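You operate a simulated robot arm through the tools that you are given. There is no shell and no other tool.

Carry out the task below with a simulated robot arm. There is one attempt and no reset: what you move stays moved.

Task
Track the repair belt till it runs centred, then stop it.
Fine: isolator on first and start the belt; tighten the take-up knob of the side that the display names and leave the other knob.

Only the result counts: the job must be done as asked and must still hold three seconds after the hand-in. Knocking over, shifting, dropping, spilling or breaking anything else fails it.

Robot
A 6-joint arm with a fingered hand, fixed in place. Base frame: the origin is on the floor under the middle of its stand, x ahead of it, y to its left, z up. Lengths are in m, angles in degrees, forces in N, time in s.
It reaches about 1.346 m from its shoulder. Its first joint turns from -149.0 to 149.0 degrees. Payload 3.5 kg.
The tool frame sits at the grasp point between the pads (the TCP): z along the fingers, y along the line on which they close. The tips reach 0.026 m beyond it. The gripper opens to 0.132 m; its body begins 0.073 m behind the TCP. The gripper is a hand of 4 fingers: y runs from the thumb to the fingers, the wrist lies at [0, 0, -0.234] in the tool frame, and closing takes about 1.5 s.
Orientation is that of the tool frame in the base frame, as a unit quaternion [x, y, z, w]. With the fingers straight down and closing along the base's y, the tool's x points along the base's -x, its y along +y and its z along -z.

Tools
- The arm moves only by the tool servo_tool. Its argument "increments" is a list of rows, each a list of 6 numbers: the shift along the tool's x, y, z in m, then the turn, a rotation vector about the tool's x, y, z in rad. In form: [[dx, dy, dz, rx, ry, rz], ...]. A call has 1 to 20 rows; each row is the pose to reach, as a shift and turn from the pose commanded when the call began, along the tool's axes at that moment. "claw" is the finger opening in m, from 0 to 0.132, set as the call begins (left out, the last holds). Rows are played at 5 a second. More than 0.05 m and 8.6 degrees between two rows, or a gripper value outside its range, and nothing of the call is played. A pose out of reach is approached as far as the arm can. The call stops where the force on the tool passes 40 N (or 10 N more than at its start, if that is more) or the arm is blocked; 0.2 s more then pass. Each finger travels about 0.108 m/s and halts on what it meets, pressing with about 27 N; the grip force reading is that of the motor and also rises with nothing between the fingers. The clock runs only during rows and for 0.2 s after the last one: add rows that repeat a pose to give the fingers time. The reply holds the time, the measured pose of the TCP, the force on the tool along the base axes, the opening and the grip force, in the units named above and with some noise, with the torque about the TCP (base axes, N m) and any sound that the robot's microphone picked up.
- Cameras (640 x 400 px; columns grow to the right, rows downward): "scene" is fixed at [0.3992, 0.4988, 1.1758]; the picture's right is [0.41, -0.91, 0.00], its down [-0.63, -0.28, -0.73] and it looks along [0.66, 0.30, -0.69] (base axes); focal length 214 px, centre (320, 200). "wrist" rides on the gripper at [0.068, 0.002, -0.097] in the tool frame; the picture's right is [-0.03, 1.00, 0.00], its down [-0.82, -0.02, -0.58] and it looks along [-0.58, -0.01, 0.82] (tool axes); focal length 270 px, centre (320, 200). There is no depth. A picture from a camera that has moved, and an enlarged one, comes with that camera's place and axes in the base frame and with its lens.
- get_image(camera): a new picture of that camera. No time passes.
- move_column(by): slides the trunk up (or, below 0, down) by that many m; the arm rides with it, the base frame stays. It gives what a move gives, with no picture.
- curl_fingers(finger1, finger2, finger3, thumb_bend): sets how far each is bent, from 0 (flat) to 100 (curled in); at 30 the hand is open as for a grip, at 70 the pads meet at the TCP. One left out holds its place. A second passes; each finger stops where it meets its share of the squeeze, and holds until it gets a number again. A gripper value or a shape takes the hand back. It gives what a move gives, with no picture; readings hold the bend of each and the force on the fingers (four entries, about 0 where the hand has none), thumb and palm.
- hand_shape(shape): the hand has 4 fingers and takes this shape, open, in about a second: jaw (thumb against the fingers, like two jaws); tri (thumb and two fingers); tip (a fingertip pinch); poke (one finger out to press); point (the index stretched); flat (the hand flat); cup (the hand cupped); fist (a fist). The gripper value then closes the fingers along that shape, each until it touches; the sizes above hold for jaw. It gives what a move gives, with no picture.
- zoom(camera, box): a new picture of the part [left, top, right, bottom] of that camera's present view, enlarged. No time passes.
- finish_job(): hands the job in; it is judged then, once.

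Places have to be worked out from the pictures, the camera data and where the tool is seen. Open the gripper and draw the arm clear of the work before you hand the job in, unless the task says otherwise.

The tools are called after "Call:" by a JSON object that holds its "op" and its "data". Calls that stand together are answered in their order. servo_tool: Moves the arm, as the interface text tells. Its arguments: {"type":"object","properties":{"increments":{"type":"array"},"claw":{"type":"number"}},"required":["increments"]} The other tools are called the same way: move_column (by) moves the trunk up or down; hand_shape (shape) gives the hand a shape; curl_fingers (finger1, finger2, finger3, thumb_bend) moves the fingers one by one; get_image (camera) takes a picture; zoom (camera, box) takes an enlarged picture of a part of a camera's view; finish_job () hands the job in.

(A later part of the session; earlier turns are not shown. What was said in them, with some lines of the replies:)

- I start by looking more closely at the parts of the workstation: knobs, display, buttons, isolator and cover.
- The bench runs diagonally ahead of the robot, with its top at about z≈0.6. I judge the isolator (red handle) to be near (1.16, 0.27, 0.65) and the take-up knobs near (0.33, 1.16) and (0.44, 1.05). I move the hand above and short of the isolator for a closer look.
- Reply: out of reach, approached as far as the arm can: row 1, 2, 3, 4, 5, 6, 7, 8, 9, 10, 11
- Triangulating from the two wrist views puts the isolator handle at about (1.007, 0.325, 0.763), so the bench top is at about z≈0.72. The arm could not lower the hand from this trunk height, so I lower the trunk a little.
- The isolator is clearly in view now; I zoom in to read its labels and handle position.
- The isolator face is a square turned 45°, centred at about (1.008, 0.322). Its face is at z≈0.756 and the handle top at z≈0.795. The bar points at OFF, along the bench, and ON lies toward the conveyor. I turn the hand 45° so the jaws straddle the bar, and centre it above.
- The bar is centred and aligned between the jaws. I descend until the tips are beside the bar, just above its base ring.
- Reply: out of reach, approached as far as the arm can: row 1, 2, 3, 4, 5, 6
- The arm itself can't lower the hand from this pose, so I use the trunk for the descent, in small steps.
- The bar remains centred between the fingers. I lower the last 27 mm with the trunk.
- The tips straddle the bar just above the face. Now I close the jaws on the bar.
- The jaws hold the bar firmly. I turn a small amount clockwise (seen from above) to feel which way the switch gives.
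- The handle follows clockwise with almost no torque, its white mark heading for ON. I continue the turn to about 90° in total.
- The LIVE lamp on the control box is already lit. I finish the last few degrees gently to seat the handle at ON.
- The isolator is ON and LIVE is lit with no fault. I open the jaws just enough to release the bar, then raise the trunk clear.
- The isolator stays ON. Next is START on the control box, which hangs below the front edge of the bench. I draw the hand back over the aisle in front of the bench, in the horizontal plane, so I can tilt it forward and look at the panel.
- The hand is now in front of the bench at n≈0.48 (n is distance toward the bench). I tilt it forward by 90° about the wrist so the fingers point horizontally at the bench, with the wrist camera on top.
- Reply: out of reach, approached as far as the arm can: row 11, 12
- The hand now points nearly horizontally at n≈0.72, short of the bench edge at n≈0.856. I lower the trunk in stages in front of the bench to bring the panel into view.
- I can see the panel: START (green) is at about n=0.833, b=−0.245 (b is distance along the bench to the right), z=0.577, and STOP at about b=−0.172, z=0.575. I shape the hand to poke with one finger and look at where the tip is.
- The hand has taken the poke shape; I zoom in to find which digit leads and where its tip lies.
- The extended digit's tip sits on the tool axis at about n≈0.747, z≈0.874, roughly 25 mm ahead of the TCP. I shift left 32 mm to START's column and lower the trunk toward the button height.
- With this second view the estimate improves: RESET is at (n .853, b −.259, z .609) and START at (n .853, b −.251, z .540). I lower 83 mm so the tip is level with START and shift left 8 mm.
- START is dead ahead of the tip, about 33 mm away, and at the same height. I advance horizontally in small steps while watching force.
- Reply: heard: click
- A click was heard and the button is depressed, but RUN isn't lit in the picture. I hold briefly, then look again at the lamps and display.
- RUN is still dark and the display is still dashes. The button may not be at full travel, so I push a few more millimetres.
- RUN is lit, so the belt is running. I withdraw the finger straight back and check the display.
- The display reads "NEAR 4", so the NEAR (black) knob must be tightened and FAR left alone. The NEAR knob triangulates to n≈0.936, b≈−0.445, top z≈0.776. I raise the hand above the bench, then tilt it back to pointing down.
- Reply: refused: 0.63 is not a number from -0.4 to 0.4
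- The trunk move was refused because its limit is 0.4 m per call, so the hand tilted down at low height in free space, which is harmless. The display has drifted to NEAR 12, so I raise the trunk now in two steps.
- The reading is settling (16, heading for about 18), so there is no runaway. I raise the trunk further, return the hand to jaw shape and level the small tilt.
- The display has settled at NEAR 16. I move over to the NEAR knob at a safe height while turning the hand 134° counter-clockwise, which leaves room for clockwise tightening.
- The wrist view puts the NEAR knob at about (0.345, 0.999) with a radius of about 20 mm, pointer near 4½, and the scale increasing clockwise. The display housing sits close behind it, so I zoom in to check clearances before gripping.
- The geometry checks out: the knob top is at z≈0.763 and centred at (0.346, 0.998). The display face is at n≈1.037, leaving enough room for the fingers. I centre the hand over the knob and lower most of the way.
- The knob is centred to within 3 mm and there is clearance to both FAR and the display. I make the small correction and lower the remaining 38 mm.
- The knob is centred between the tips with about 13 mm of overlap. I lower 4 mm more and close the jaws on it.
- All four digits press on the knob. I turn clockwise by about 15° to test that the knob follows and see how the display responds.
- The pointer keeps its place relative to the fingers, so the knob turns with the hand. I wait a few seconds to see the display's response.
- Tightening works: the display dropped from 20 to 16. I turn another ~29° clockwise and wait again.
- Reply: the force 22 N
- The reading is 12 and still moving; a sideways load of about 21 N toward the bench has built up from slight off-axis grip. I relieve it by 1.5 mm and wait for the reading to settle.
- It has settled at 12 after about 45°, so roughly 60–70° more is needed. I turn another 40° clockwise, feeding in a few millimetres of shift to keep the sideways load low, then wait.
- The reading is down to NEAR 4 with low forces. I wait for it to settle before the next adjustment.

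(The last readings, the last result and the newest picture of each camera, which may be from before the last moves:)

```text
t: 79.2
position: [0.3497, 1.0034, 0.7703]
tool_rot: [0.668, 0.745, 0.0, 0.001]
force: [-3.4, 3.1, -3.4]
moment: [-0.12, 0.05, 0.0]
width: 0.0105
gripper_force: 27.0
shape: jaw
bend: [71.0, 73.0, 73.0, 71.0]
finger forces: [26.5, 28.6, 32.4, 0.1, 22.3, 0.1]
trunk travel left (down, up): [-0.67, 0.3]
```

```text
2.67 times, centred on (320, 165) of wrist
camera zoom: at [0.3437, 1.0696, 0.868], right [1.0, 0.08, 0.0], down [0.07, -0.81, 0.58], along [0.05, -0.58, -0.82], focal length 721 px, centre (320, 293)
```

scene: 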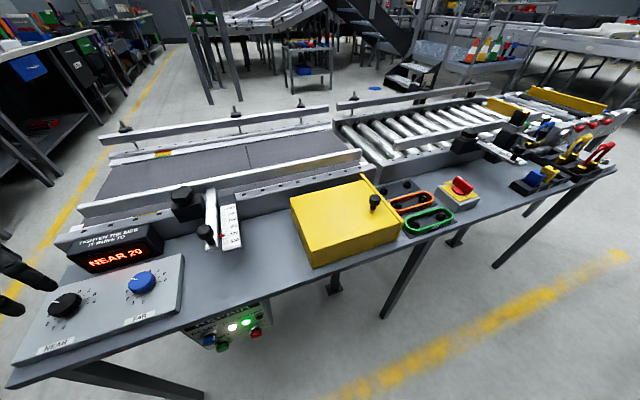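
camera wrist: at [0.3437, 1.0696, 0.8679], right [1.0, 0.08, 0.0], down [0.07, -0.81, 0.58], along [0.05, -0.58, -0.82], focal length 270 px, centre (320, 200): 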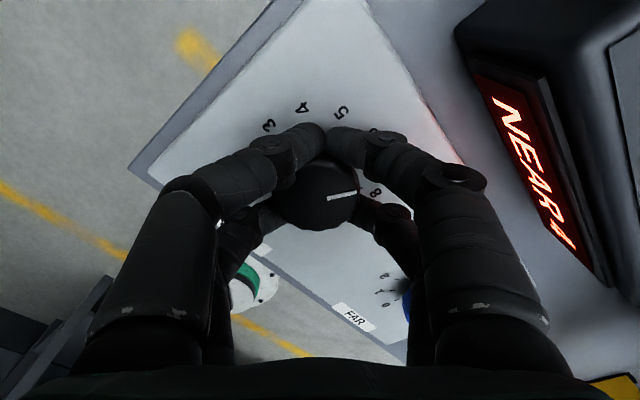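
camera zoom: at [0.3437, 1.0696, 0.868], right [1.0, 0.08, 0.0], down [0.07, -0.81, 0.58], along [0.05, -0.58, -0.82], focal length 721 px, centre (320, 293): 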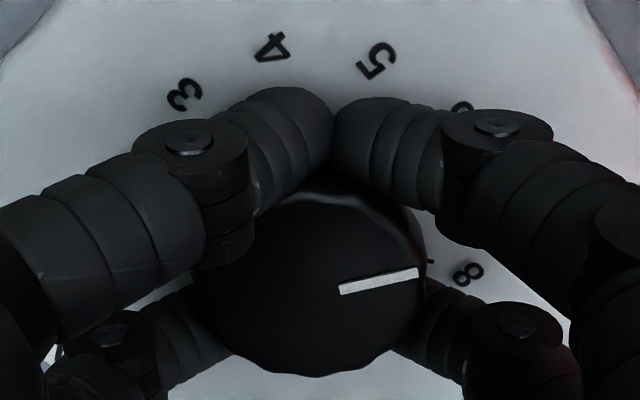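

The display now says CENTRED. Before releasing I wait another four seconds to confirm it has settled and isn't drifting past centre.

Call:
{"op": "servo_tool", "data": {"increments": [[0, 0, 0, 0, 0, 0], [0, 0, 0, 0, 0, 0], [0, 0, 0, 0, 0, 0], [0, 0, 0, 0, 0, 0], [0, 0, 0, 0, 0, 0], [0, 0, 0, 0, 0, 0], [0, 0, 0, 0, 0, 0], [0, 0, 0, 0, 0, 0], [0, 0, 0, 0, 0, 0], [0, 0, 0, 0, 0, 0], [0, 0, 0, 0, 0, 0], [0, 0, 0, 0, 0, 0], [0, 0, 0, 0, 0, 0], [0, 0, 0, 0, 0, 0], [0, 0, 0, 0, 0, 0], [0, 0, 0, 0, 0, 0], [0, 0, 0, 0, 0, 0], [0, 0, 0, 0, 0, 0], [0, 0, 0, 0, 0, 0], [0, 0, 0, 0, 0, 0]]}}

Call:
{"op": "get_image", "data": {"camera": "scene"}}

Call:
{"op": "zoom", "data": {"camera": "scene", "box": [0, 215, 200, 340]}}

```text
t: 83.4
position: [0.3497, 1.0028, 0.7708]
tool_rot: [0.668, 0.745, 0.0, 0.001]
force: [-3.1, 1.4, -4.4]
moment: [-0.12, 0.07, -0.04]
width: 0.0106
gripper_force: 27.3
shape: jaw
bend: [71.0, 73.0, 73.0, 71.0]
finger forces: [26.5, 28.6, 32.4, 0.0, 22.2, 0.0]
trunk travel left (down, up): [-0.67, 0.3]
```

```text
taken
```

scene: 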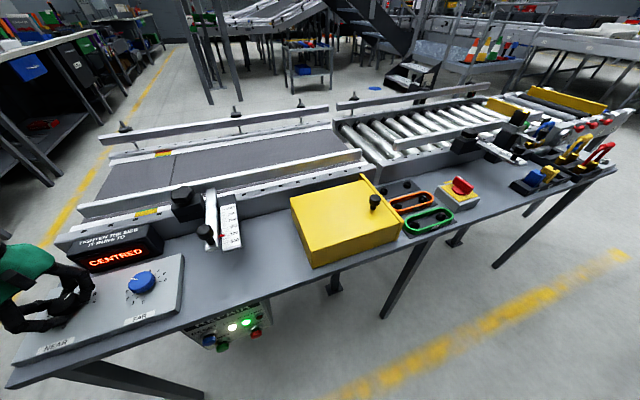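

```text
3.20 times, centred on (100, 278) of scene
camera zoom: at [0.3992, 0.4988, 1.1758], right [0.41, -0.91, 0.0], down [-0.63, -0.28, -0.73], along [0.66, 0.3, -0.69], focal length 686 px, centre (1024, -48)
```

zoom: 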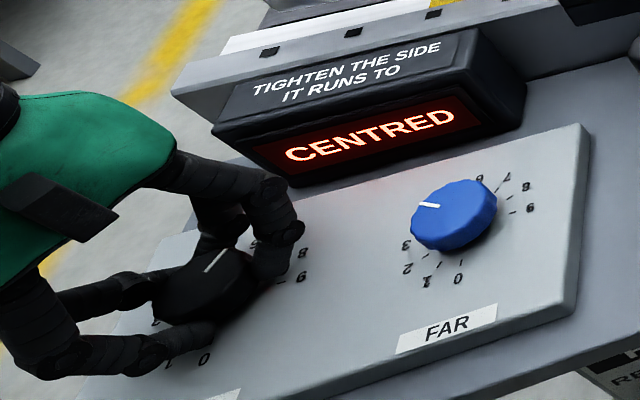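

CENTRED is stable. I open the jaws modestly to release the knob without touching the display, and lift straight up.

Call:
{"op": "servo_tool", "data": {"increments": [[0, 0, 0, 0, 0, 0], [0, 0, 0, 0, 0, 0], [0, 0, 0, 0, 0, 0], [0, 0, 0, 0, 0, 0], [0, 0, 0, 0, 0, 0]], "claw": 0.06}}

Call:
{"op": "get_image", "data": {"camera": "wrist"}}

Call:
{"op": "zoom", "data": {"camera": "scene", "box": [0, 215, 200, 340]}}

```text
t: 84.6
position: [0.3494, 1.0024, 0.7713]
tool_rot: [0.667, 0.745, 0.0, 0.001]
force: [-0.5, -1.4, 0.2]
moment: [-0.01, -0.03, 0.0]
width: 0.0593
gripper_force: 0.0
shape: jaw
bend: [73.0, 73.0, 73.0, 70.0]
finger forces: [0.0, 0.1, 0.1, 0.0, 0.1, 0.0]
trunk travel left (down, up): [-0.67, 0.3]
```

```text
taken
camera wrist: at [0.3438, 1.0691, 0.8685], right [1.0, 0.08, 0.0], down [0.07, -0.81, 0.58], along [0.05, -0.58, -0.82], focal length 270 px, centre (320, 200)
```

wrist: 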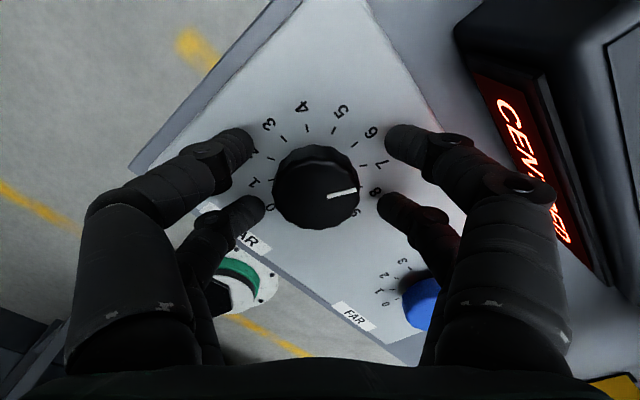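

```text
3.20 times, centred on (100, 278) of scene
camera zoom: at [0.3992, 0.4988, 1.1758], right [0.41, -0.91, 0.0], down [-0.63, -0.28, -0.73], along [0.66, 0.3, -0.69], focal length 686 px, centre (1024, -48)
```

zoom: 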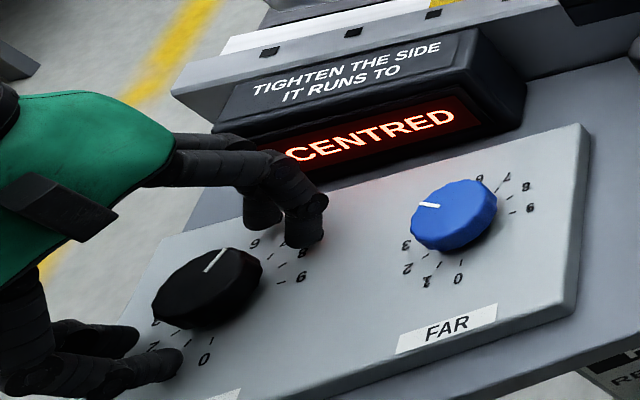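

Released cleanly; the knob now points at about 7.7 and the display still reads CENTRED. I lift clear with the trunk, then retreat to the front of the bench, turning so the hand faces the panel again.

Call:
{"op": "move_column", "data": {"by": 0.14}}

Call:
{"op": "servo_tool", "data": {"increments": [[-0.0435, -0.015, 0, 0, 0, 0.0746], [-0.087, -0.03, 0, 0, 0, 0.1492], [-0.1305, -0.0451, 0, 0, 0, 0.2238], [-0.174, -0.0601, 0, 0, 0, 0.2983], [-0.2175, -0.0751, 0, 0, 0, 0.3729], [-0.261, -0.0901, 0, 0, 0, 0.4475], [-0.3044, -0.1051, 0, 0, 0, 0.5221], [-0.3479, -0.1201, 0, 0, 0, 0.5967], [-0.3914, -0.1352, 0, 0, 0, 0.6713], [-0.4349, -0.1502, 0, 0, 0, 0.7458], [-0.4784, -0.1652, 0, 0, 0, 0.8204], [-0.5219, -0.1802, 0, 0, 0, 0.895], [-0.5219, -0.1802, 0, 0, 0, 0.895]]}}

Call:
{"op": "zoom", "data": {"camera": "scene", "box": [0, 200, 260, 362]}}

Call:
{"op": "get_image", "data": {"camera": "wrist"}}

```text
t: 86.3
position: [0.3503, 1.0028, 0.9113]
tool_rot: [0.667, 0.745, 0.001, 0.001]
force: [0.5, 0.7, 0.0]
moment: [-0.01, -0.02, 0.0]
width: 0.0595
gripper_force: 0.0
shape: jaw
bend: [73.0, 73.0, 73.0, 70.0]
finger forces: [0.1, 0.0, 0.0, 0.0, 0.0, 0.0]
trunk travel left (down, up): [-0.81, 0.16]
```

```text
t: 89.1
position: [0.2247, 0.464, 0.9112]
tool_rot: [0.924, 0.382, 0.0, 0.0]
force: [-0.2, 0.3, -0.3]
moment: [0.01, -0.01, 0.02]
width: 0.0593
gripper_force: 0.0
shape: jaw
bend: [73.0, 73.0, 73.0, 70.0]
finger forces: [0.1, 0.0, 0.0, 0.0, 0.0, 0.0]
trunk travel left (down, up): [-0.81, 0.16]
```

```text
2.46 times, centred on (130, 281) of scene
camera zoom: at [0.3992, 0.4988, 1.1758], right [0.41, -0.91, 0.0], down [-0.63, -0.28, -0.73], along [0.66, 0.3, -0.69], focal length 528 px, centre (788, 1)
```

zoom: 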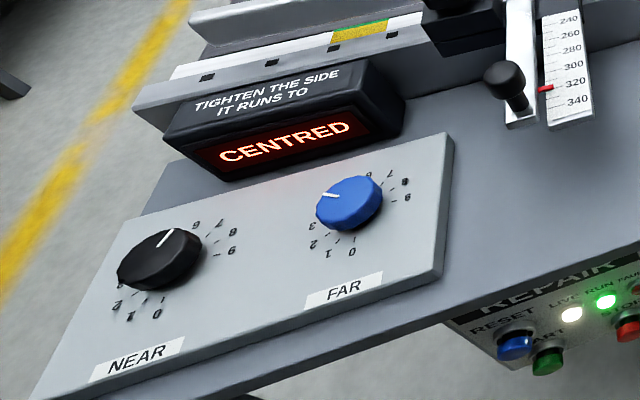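

```text
taken
camera wrist: at [0.2741, 0.5091, 1.0087], right [0.69, -0.73, 0.0], down [-0.59, -0.56, 0.58], along [-0.42, -0.4, -0.82], focal length 270 px, centre (320, 200)
```

wrist: 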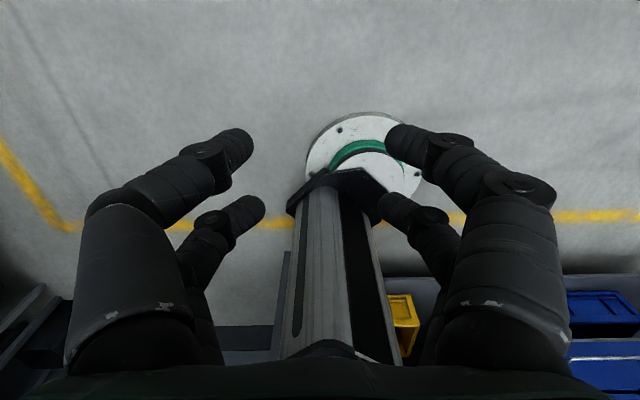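

It still reads CENTRED with the hand away. I tilt the hand forward again and set the poke shape for pressing STOP.

Call:
{"op": "servo_tool", "data": {"increments": [[0.0333, 0, -0.0024, 0, 0.1428, 0], [0.0659, 0, -0.0095, 0, 0.2856, 0], [0.0972, 0, -0.0211, 0, 0.4284, 0], [0.1265, 0, -0.0371, 0, 0.5712, 0], [0.1532, 0, -0.0572, 0, 0.714, 0], [0.1768, 0, -0.0808, 0, 0.8568, 0], [0.1969, 0, -0.1075, 0, 0.9996, 0], [0.2129, 0, -0.1368, 0, 1.1424, 0], [0.2245, 0, -0.1681, 0, 1.2852, 0], [0.2316, 0, -0.2007, 0, 1.428, 0], [0.2336, 0, -0.2198, 0, 1.51, 0], [0.2336, 0, -0.2198, 0, 1.51, 0]]}}

Call:
{"op": "hand_shape", "data": {"shape": "poke"}}

Call:
{"op": "get_image", "data": {"camera": "wrist"}}

```text
t: 91.7
position: [0.3923, 0.6304, 1.1309]
tool_rot: [0.671, 0.279, 0.634, -0.263]
force: [0.5, -0.2, 0.6]
moment: [-0.01, 0.04, 0.03]
width: 0.0596
gripper_force: 0.0
shape: jaw
bend: [73.0, 73.0, 73.0, 70.0]
finger forces: [0.0, 0.0, 0.0, 0.0, 0.1, 0.0]
out of reach, approached as far as the arm can: row 10
trunk travel left (down, up): [-0.81, 0.16]
```

```text
t: 92.6
position: [0.3928, 0.6285, 1.1308]
tool_rot: [0.672, 0.279, 0.634, -0.263]
force: [0.6, 0.2, -0.6]
moment: [0.0, -0.01, -0.01]
width: 0.0003
gripper_force: 0.0
shape: poke
bend: [100.0, 100.0, 100.0, 34.0]
finger forces: [0.1, 0.0, 0.0, 0.0, 0.0, 0.0]
trunk travel left (down, up): [-0.81, 0.16]
```

```text
taken
camera wrist: at [0.3287, 0.5616, 1.2056], right [0.71, -0.71, -0.02], down [-0.46, -0.43, -0.78], along [0.54, 0.56, -0.62], focal length 270 px, centre (320, 200)
```

wrist: 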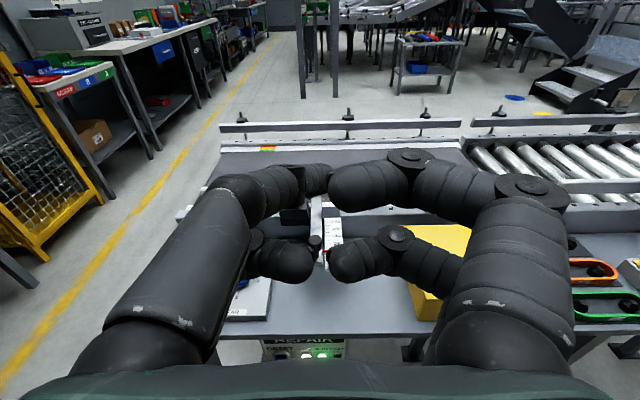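

The TCP is at n=0.722, b=−0.167, in line with STOP. I lower the trunk in front of the bench to the button height.

Call:
{"op": "move_column", "data": {"by": -0.4}}

Call:
{"op": "move_column", "data": {"by": -0.12}}

Call:
{"op": "get_image", "data": {"camera": "wrist"}}

Call:
{"op": "zoom", "data": {"camera": "scene", "box": [160, 290, 300, 378]}}

```text
t: 96.4
position: [0.3925, 0.6297, 0.7312]
tool_rot: [0.673, 0.279, 0.633, -0.262]
force: [-0.3, -0.3, 0.7]
moment: [0.01, 0.02, -0.01]
width: 0.0
gripper_force: 0.0
shape: poke
bend: [100.0, 100.0, 100.0, 34.0]
finger forces: [0.1, 0.0, 0.0, 0.1, 0.0, 0.0]
trunk travel left (down, up): [-0.41, 0.56]
```

```text
t: 97.9
position: [0.3925, 0.6292, 0.6116]
tool_rot: [0.672, 0.279, 0.634, -0.262]
force: [0.2, -0.2, -0.4]
moment: [0.0, 0.01, 0.01]
width: 0.0
gripper_force: 0.1
shape: poke
bend: [100.0, 100.0, 100.0, 34.0]
finger forces: [0.1, 0.1, 0.0, 0.0, 0.0, 0.0]
trunk travel left (down, up): [-0.29, 0.68]
```

```text
taken
camera wrist: at [0.3287, 0.5616, 0.6856], right [0.71, -0.71, -0.02], down [-0.46, -0.43, -0.78], along [0.54, 0.56, -0.62], focal length 270 px, centre (320, 200)
```

wrist: 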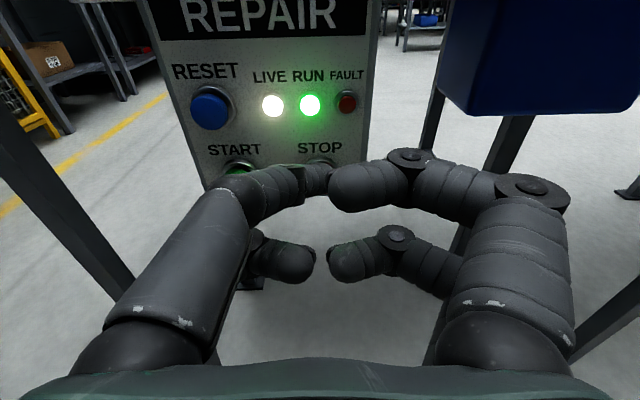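

```text
4.55 times, centred on (230, 334) of scene
camera zoom: at [0.3992, 0.4988, 1.1758], right [0.41, -0.91, 0.0], down [-0.63, -0.28, -0.73], along [0.66, 0.3, -0.69], focal length 975 px, centre (729, -409)
```

zoom: 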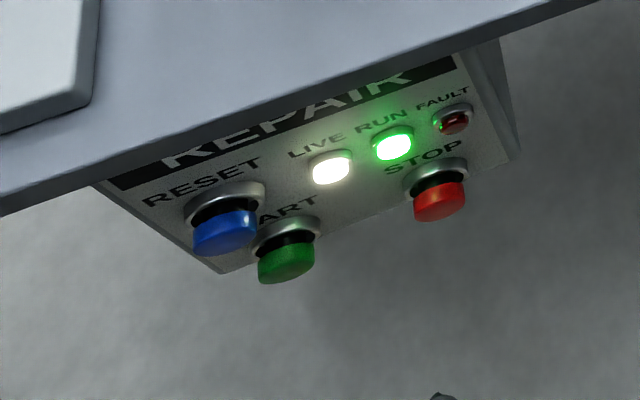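

The lamps show the belt running and STOP lies just ahead. A blue bin hangs under the bench to the right, so I zoom in to check its clearance from the hand.

Call:
{"op": "zoom", "data": {"camera": "wrist", "box": [400, 0, 640, 150]}}

Call:
{"op": "zoom", "data": {"camera": "wrist", "box": [180, 60, 420, 210]}}

```text
2.67 times, centred on (520, 75) of wrist
camera zoom: at [0.3287, 0.5616, 0.6856], right [0.71, -0.71, -0.02], down [-0.46, -0.43, -0.78], along [0.54, 0.56, -0.62], focal length 721 px, centre (-213, 533)
```

zoom: 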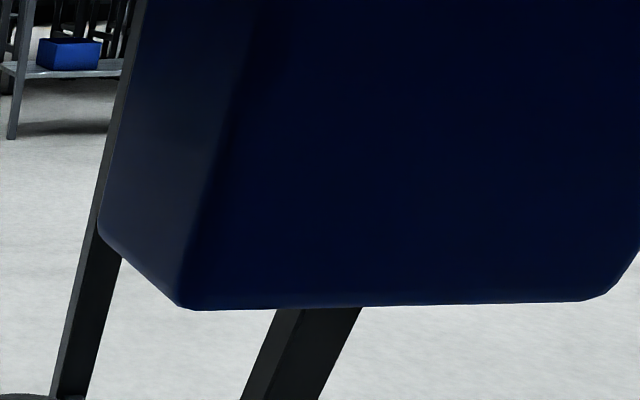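

```text
2.67 times, centred on (300, 135) of wrist
camera zoom: at [0.3287, 0.5616, 0.6856], right [0.71, -0.71, -0.02], down [-0.46, -0.43, -0.78], along [0.54, 0.56, -0.62], focal length 721 px, centre (373, 373)
```

zoom: 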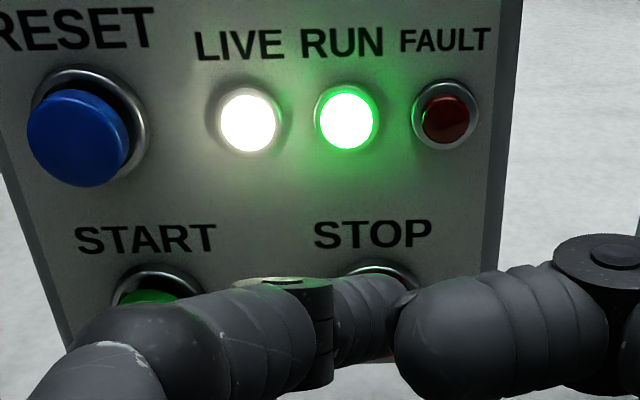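

The bin is at n≥0.94 and b≥0, well clear. I lower 69 mm to STOP's height and move forward to just short of it.

Call:
{"op": "move_column", "data": {"by": -0.069}}

Call:
{"op": "servo_tool", "data": {"increments": [[0.001, -0.001, 0.025, 0, 0, 0], [0.003, -0.002, 0.05, 0, 0, 0], [0.004, -0.003, 0.07, 0, 0, 0], [0.004, -0.003, 0.07, 0, 0, 0]]}}

Call:
{"op": "get_image", "data": {"camera": "wrist"}}

Call:
{"op": "zoom", "data": {"camera": "scene", "box": [160, 290, 300, 378]}}

Call:
{"op": "zoom", "data": {"camera": "scene", "box": [0, 215, 200, 340]}}

```text
t: 99.0
position: [0.3928, 0.6297, 0.5424]
tool_rot: [0.672, 0.28, 0.633, -0.263]
force: [0.1, -0.3, 0.0]
moment: [0.0, -0.03, 0.0]
width: 0.0001
gripper_force: 0.0
shape: poke
bend: [100.0, 100.0, 100.0, 34.0]
finger forces: [0.1, 0.0, 0.0, 0.1, 0.0, 0.0]
trunk travel left (down, up): [-0.221, 0.749]
```

```text
t: 100.0
position: [0.4414, 0.6798, 0.5434]
tool_rot: [0.672, 0.28, 0.634, -0.263]
force: [0.1, 0.1, -0.5]
moment: [-0.01, -0.02, 0.01]
width: 0.0001
gripper_force: 0.0
shape: poke
bend: [100.0, 100.0, 100.0, 34.0]
finger forces: [0.0, 0.1, 0.0, 0.1, 0.0, 0.1]
trunk travel left (down, up): [-0.221, 0.749]
```

```text
taken
camera wrist: at [0.377, 0.6129, 0.6169], right [0.71, -0.71, -0.02], down [-0.45, -0.43, -0.78], along [0.54, 0.56, -0.62], focal length 270 px, centre (320, 200)
```

wrist: 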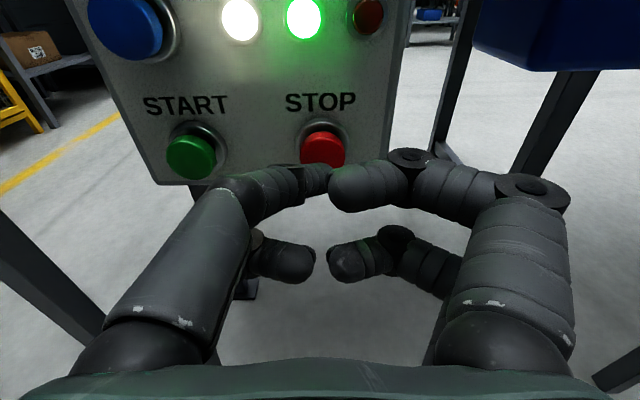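

```text
4.55 times, centred on (230, 334) of scene
camera zoom: at [0.3992, 0.4988, 1.1758], right [0.41, -0.91, 0.0], down [-0.63, -0.28, -0.73], along [0.66, 0.3, -0.69], focal length 975 px, centre (729, -409)
```

zoom: 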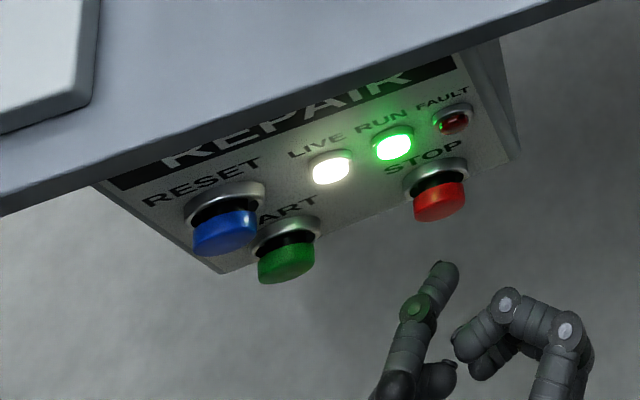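

```text
3.20 times, centred on (100, 278) of scene
camera zoom: at [0.3992, 0.4988, 1.1758], right [0.41, -0.91, 0.0], down [-0.63, -0.28, -0.73], along [0.66, 0.3, -0.69], focal length 686 px, centre (1024, -48)
```

zoom: 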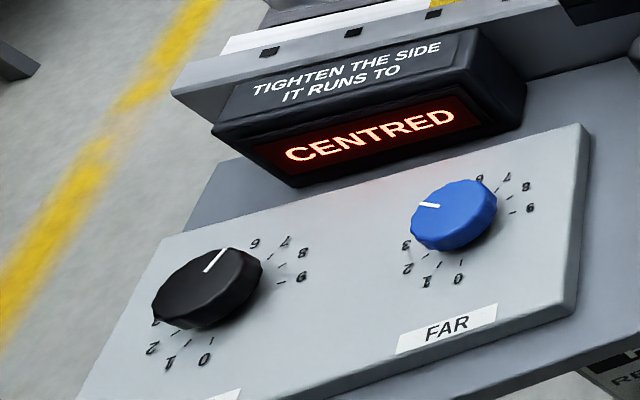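

STOP is centred ahead of the tip exactly as START was, and the display still reads CENTRED. I press it in with small steps to the same full depth.

Call:
{"op": "servo_tool", "data": {"increments": [[0.0009, 0, 0.015, 0, 0, 0], [0.0015, 0, 0.025, 0, 0, 0], [0.0019, 0, 0.032, 0, 0, 0], [0.0022, 0, 0.037, 0, 0, 0], [0.0024, 0, 0.04, 0, 0, 0], [0.0025, 0, 0.042, 0, 0, 0], [0.0025, 0, 0.042, 0, 0, 0], [0.0025, 0, 0.042, 0, 0, 0]]}}

Call:
{"op": "zoom", "data": {"camera": "scene", "box": [160, 290, 300, 378]}}

Call:
{"op": "get_image", "data": {"camera": "wrist"}}

```text
t: 101.8
position: [0.4697, 0.7099, 0.5416]
tool_rot: [0.673, 0.279, 0.634, -0.262]
force: [-16.0, -15.3, -1.3]
moment: [0.0, 0.03, 0.0]
width: 0.0002
gripper_force: 0.0
shape: poke
bend: [100.0, 100.0, 100.0, 35.0]
finger forces: [0.0, 0.1, 0.0, 0.0, 22.0, 0.1]
trunk travel left (down, up): [-0.221, 0.749]
heard: click
```

```text
4.55 times, centred on (230, 334) of scene
camera zoom: at [0.3992, 0.4988, 1.1758], right [0.41, -0.91, 0.0], down [-0.63, -0.28, -0.73], along [0.66, 0.3, -0.69], focal length 975 px, centre (729, -409)
```

zoom: 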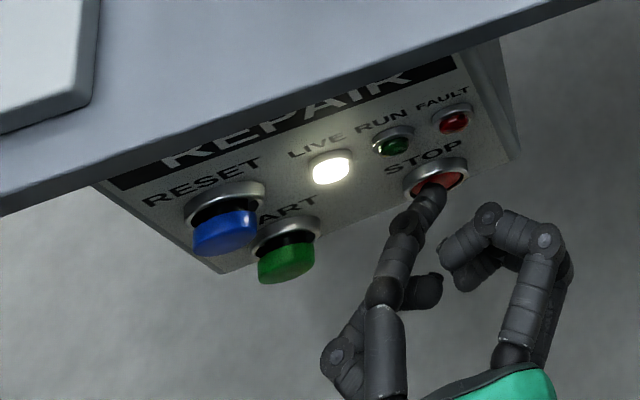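

```text
taken
camera wrist: at [0.4057, 0.643, 0.617], right [0.71, -0.71, -0.02], down [-0.46, -0.43, -0.78], along [0.54, 0.56, -0.62], focal length 270 px, centre (320, 200)
```

wrist: 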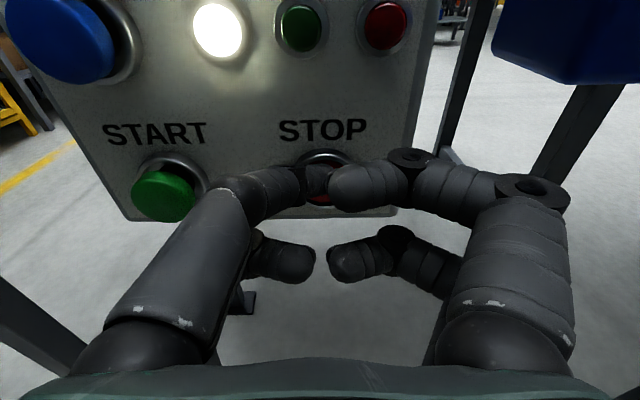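

RUN has gone out, so the belt is stopped. I withdraw the finger straight back and verify the lamps.

Call:
{"op": "servo_tool", "data": {"increments": [[-0.0015, 0, -0.025, 0, 0, 0], [-0.0036, 0, -0.06, 0, 0, 0], [-0.0066, 0, -0.11, 0, 0, 0], [-0.0096, 0, -0.16, 0, 0, 0], [-0.0096, 0, -0.16, 0, 0, 0]]}}

Call:
{"op": "get_image", "data": {"camera": "scene"}}

Call:
{"op": "zoom", "data": {"camera": "scene", "box": [160, 290, 300, 378]}}

Call:
{"op": "zoom", "data": {"camera": "scene", "box": [0, 215, 200, 340]}}

```text
t: 103.0
position: [0.3711, 0.6275, 0.5411]
tool_rot: [0.673, 0.281, 0.632, -0.262]
force: [-0.9, -0.1, 0.4]
moment: [0.0, 0.0, 0.01]
width: 0.0001
gripper_force: 0.1
shape: poke
bend: [100.0, 100.0, 100.0, 34.0]
finger forces: [0.1, 0.0, 0.0, 0.0, 0.1, 0.0]
out of reach, approached as far as the arm can: row 4, 5
trunk travel left (down, up): [-0.221, 0.749]
```

```text
taken
```

scene: 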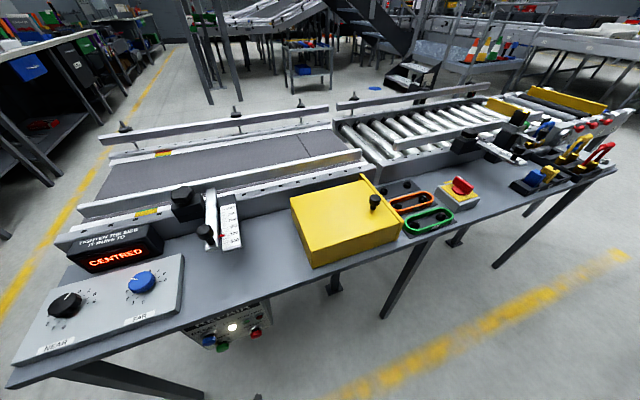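

```text
4.55 times, centred on (230, 334) of scene
camera zoom: at [0.3992, 0.4988, 1.1758], right [0.41, -0.91, 0.0], down [-0.63, -0.28, -0.73], along [0.66, 0.3, -0.69], focal length 975 px, centre (729, -409)
```

zoom: 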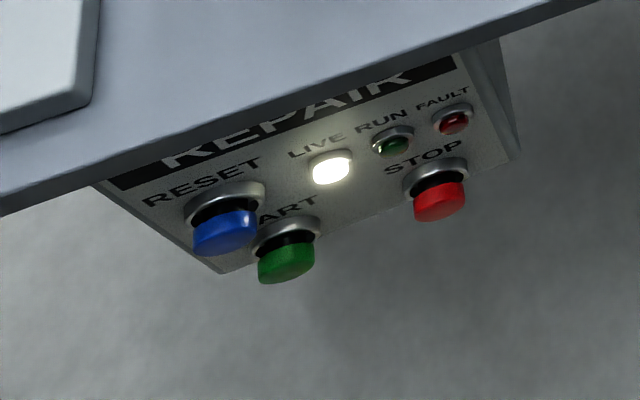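

```text
3.20 times, centred on (100, 278) of scene
camera zoom: at [0.3992, 0.4988, 1.1758], right [0.41, -0.91, 0.0], down [-0.63, -0.28, -0.73], along [0.66, 0.3, -0.69], focal length 686 px, centre (1024, -48)
```

zoom: 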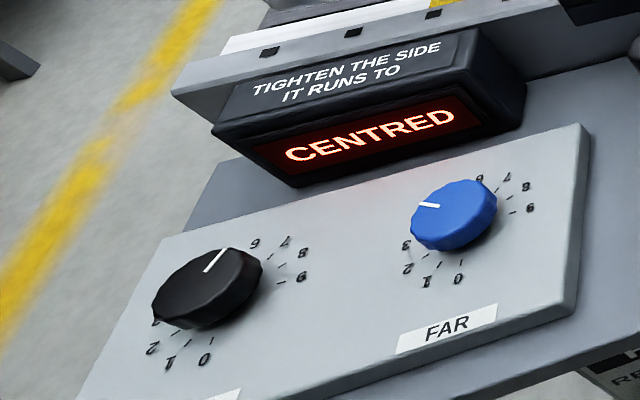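

The belt is stopped, the display holds CENTRED, LIVE is on and FAULT is off. I open the hand, then tilt it down and away so the arm is well clear of the bench.

Call:
{"op": "hand_shape", "data": {"shape": "jaw"}}

Call:
{"op": "servo_tool", "data": {"increments": [[-0.0321, 0, -0.0022, 0, -0.1374, 0], [-0.0635, 0, -0.0088, 0, -0.2748, 0], [-0.0937, 0, -0.0196, 0, -0.4122, 0], [-0.1222, 0, -0.0344, 0, -0.5496, 0], [-0.1484, 0, -0.0531, 0, -0.687, 0], [-0.1718, 0, -0.0751, 0, -0.8244, 0], [-0.192, 0, -0.1002, 0, -0.9618, 0], [-0.2085, 0, -0.1277, 0, -1.0992, 0], [-0.2211, 0, -0.1572, 0, -1.2366, 0], [-0.2295, 0, -0.1882, 0, -1.374, 0], [-0.2336, 0, -0.22, 0, -1.511, 0], [-0.2336, 0, -0.22, 0, -1.511, 0]]}}

Call:
{"op": "get_image", "data": {"camera": "scene"}}

Call:
{"op": "zoom", "data": {"camera": "scene", "box": [420, 150, 520, 220]}}

Call:
{"op": "zoom", "data": {"camera": "scene", "box": [0, 200, 260, 362]}}

```text
t: 103.9
position: [0.3719, 0.6272, 0.541]
tool_rot: [0.673, 0.281, 0.632, -0.261]
force: [0.4, 0.0, -0.2]
moment: [0.01, 0.01, 0.01]
width: 0.1316
gripper_force: 0.0
shape: jaw
bend: [30.0, 30.0, 30.0, 30.0]
finger forces: [0.0, 0.0, 0.0, 0.0, 0.0, 0.1]
trunk travel left (down, up): [-0.221, 0.749]
```

```text
t: 106.5
position: [0.2041, 0.463, 0.322]
tool_rot: [0.924, 0.382, -0.001, 0.002]
force: [0.2, 1.6, 1.1]
moment: [0.0, 0.0, 0.01]
width: 0.1323
gripper_force: 0.0
shape: jaw
bend: [30.0, 30.0, 30.0, 30.0]
finger forces: [0.0, 0.0, 0.0, 0.1, 0.0, 0.0]
out of reach, approached as far as the arm can: row 7, 8, 9
trunk travel left (down, up): [-0.221, 0.749]
```

```text
taken
```

scene: 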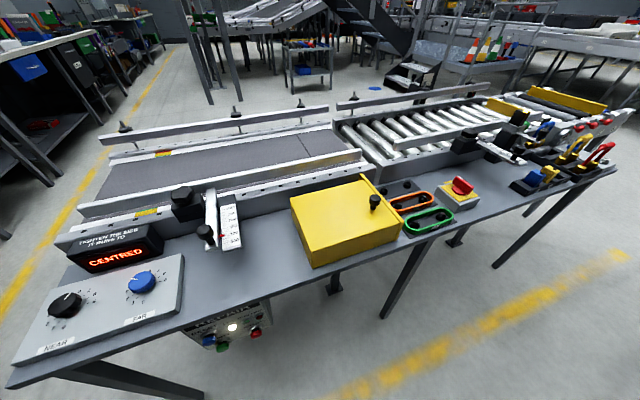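

```text
5.71 times, centred on (470, 185) of scene
camera zoom: at [0.3992, 0.4988, 1.1758], right [0.41, -0.91, 0.0], down [-0.63, -0.28, -0.73], along [0.66, 0.3, -0.69], focal length 1226 px, centre (-537, 286)
```

zoom: 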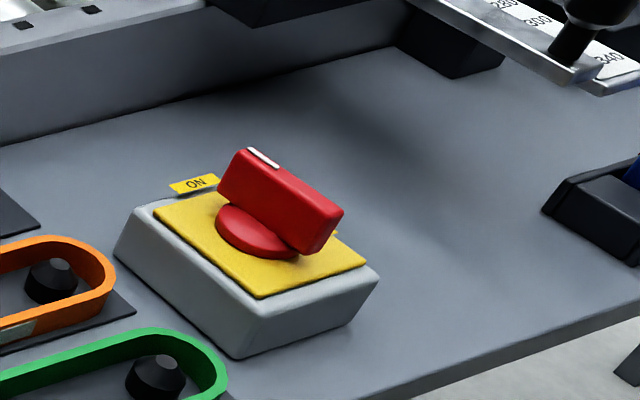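

```text
2.46 times, centred on (130, 281) of scene
camera zoom: at [0.3992, 0.4988, 1.1758], right [0.41, -0.91, 0.0], down [-0.63, -0.28, -0.73], along [0.66, 0.3, -0.69], focal length 528 px, centre (788, 1)
```

zoom: 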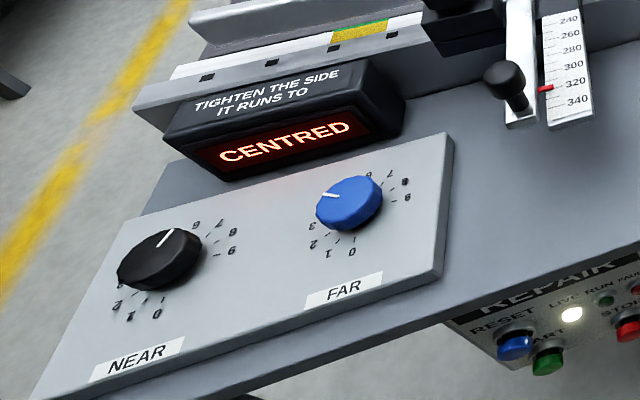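

The isolator is ON, the NEAR knob has been tightened and FAR is untouched. The display reads CENTRED, RUN is off with no fault, and nothing else has been moved. The hand is open and clear of the bench, so I hand the job in.

Call:
{"op": "finish_job", "data": {}}

```text
The job is handed in.
```

The repair belt ran centred and is now stopped, and I have handed the job in. I don't have the judge's verdict.

- **Isolator and start:** I switched the isolator on first (LIVE lit), then pressed START and RUN came on.
- **Tracking:** The display named the NEAR side, drifting out to NEAR 20. I tightened the NEAR knob about 85° clockwise, from roughly 4.7 to 7.5 on its dial. I left the FAR knob alone.
- **Result:** The display went to CENTRED and stayed there for about 20 seconds while the belt ran. I then pressed STOP and RUN went out.
- **At hand-in:** The display still read CENTRED, LIVE was on and FAULT was off. The isolator was left on. The hand was open and clear of the bench, and the final pictures showed nothing else moved.
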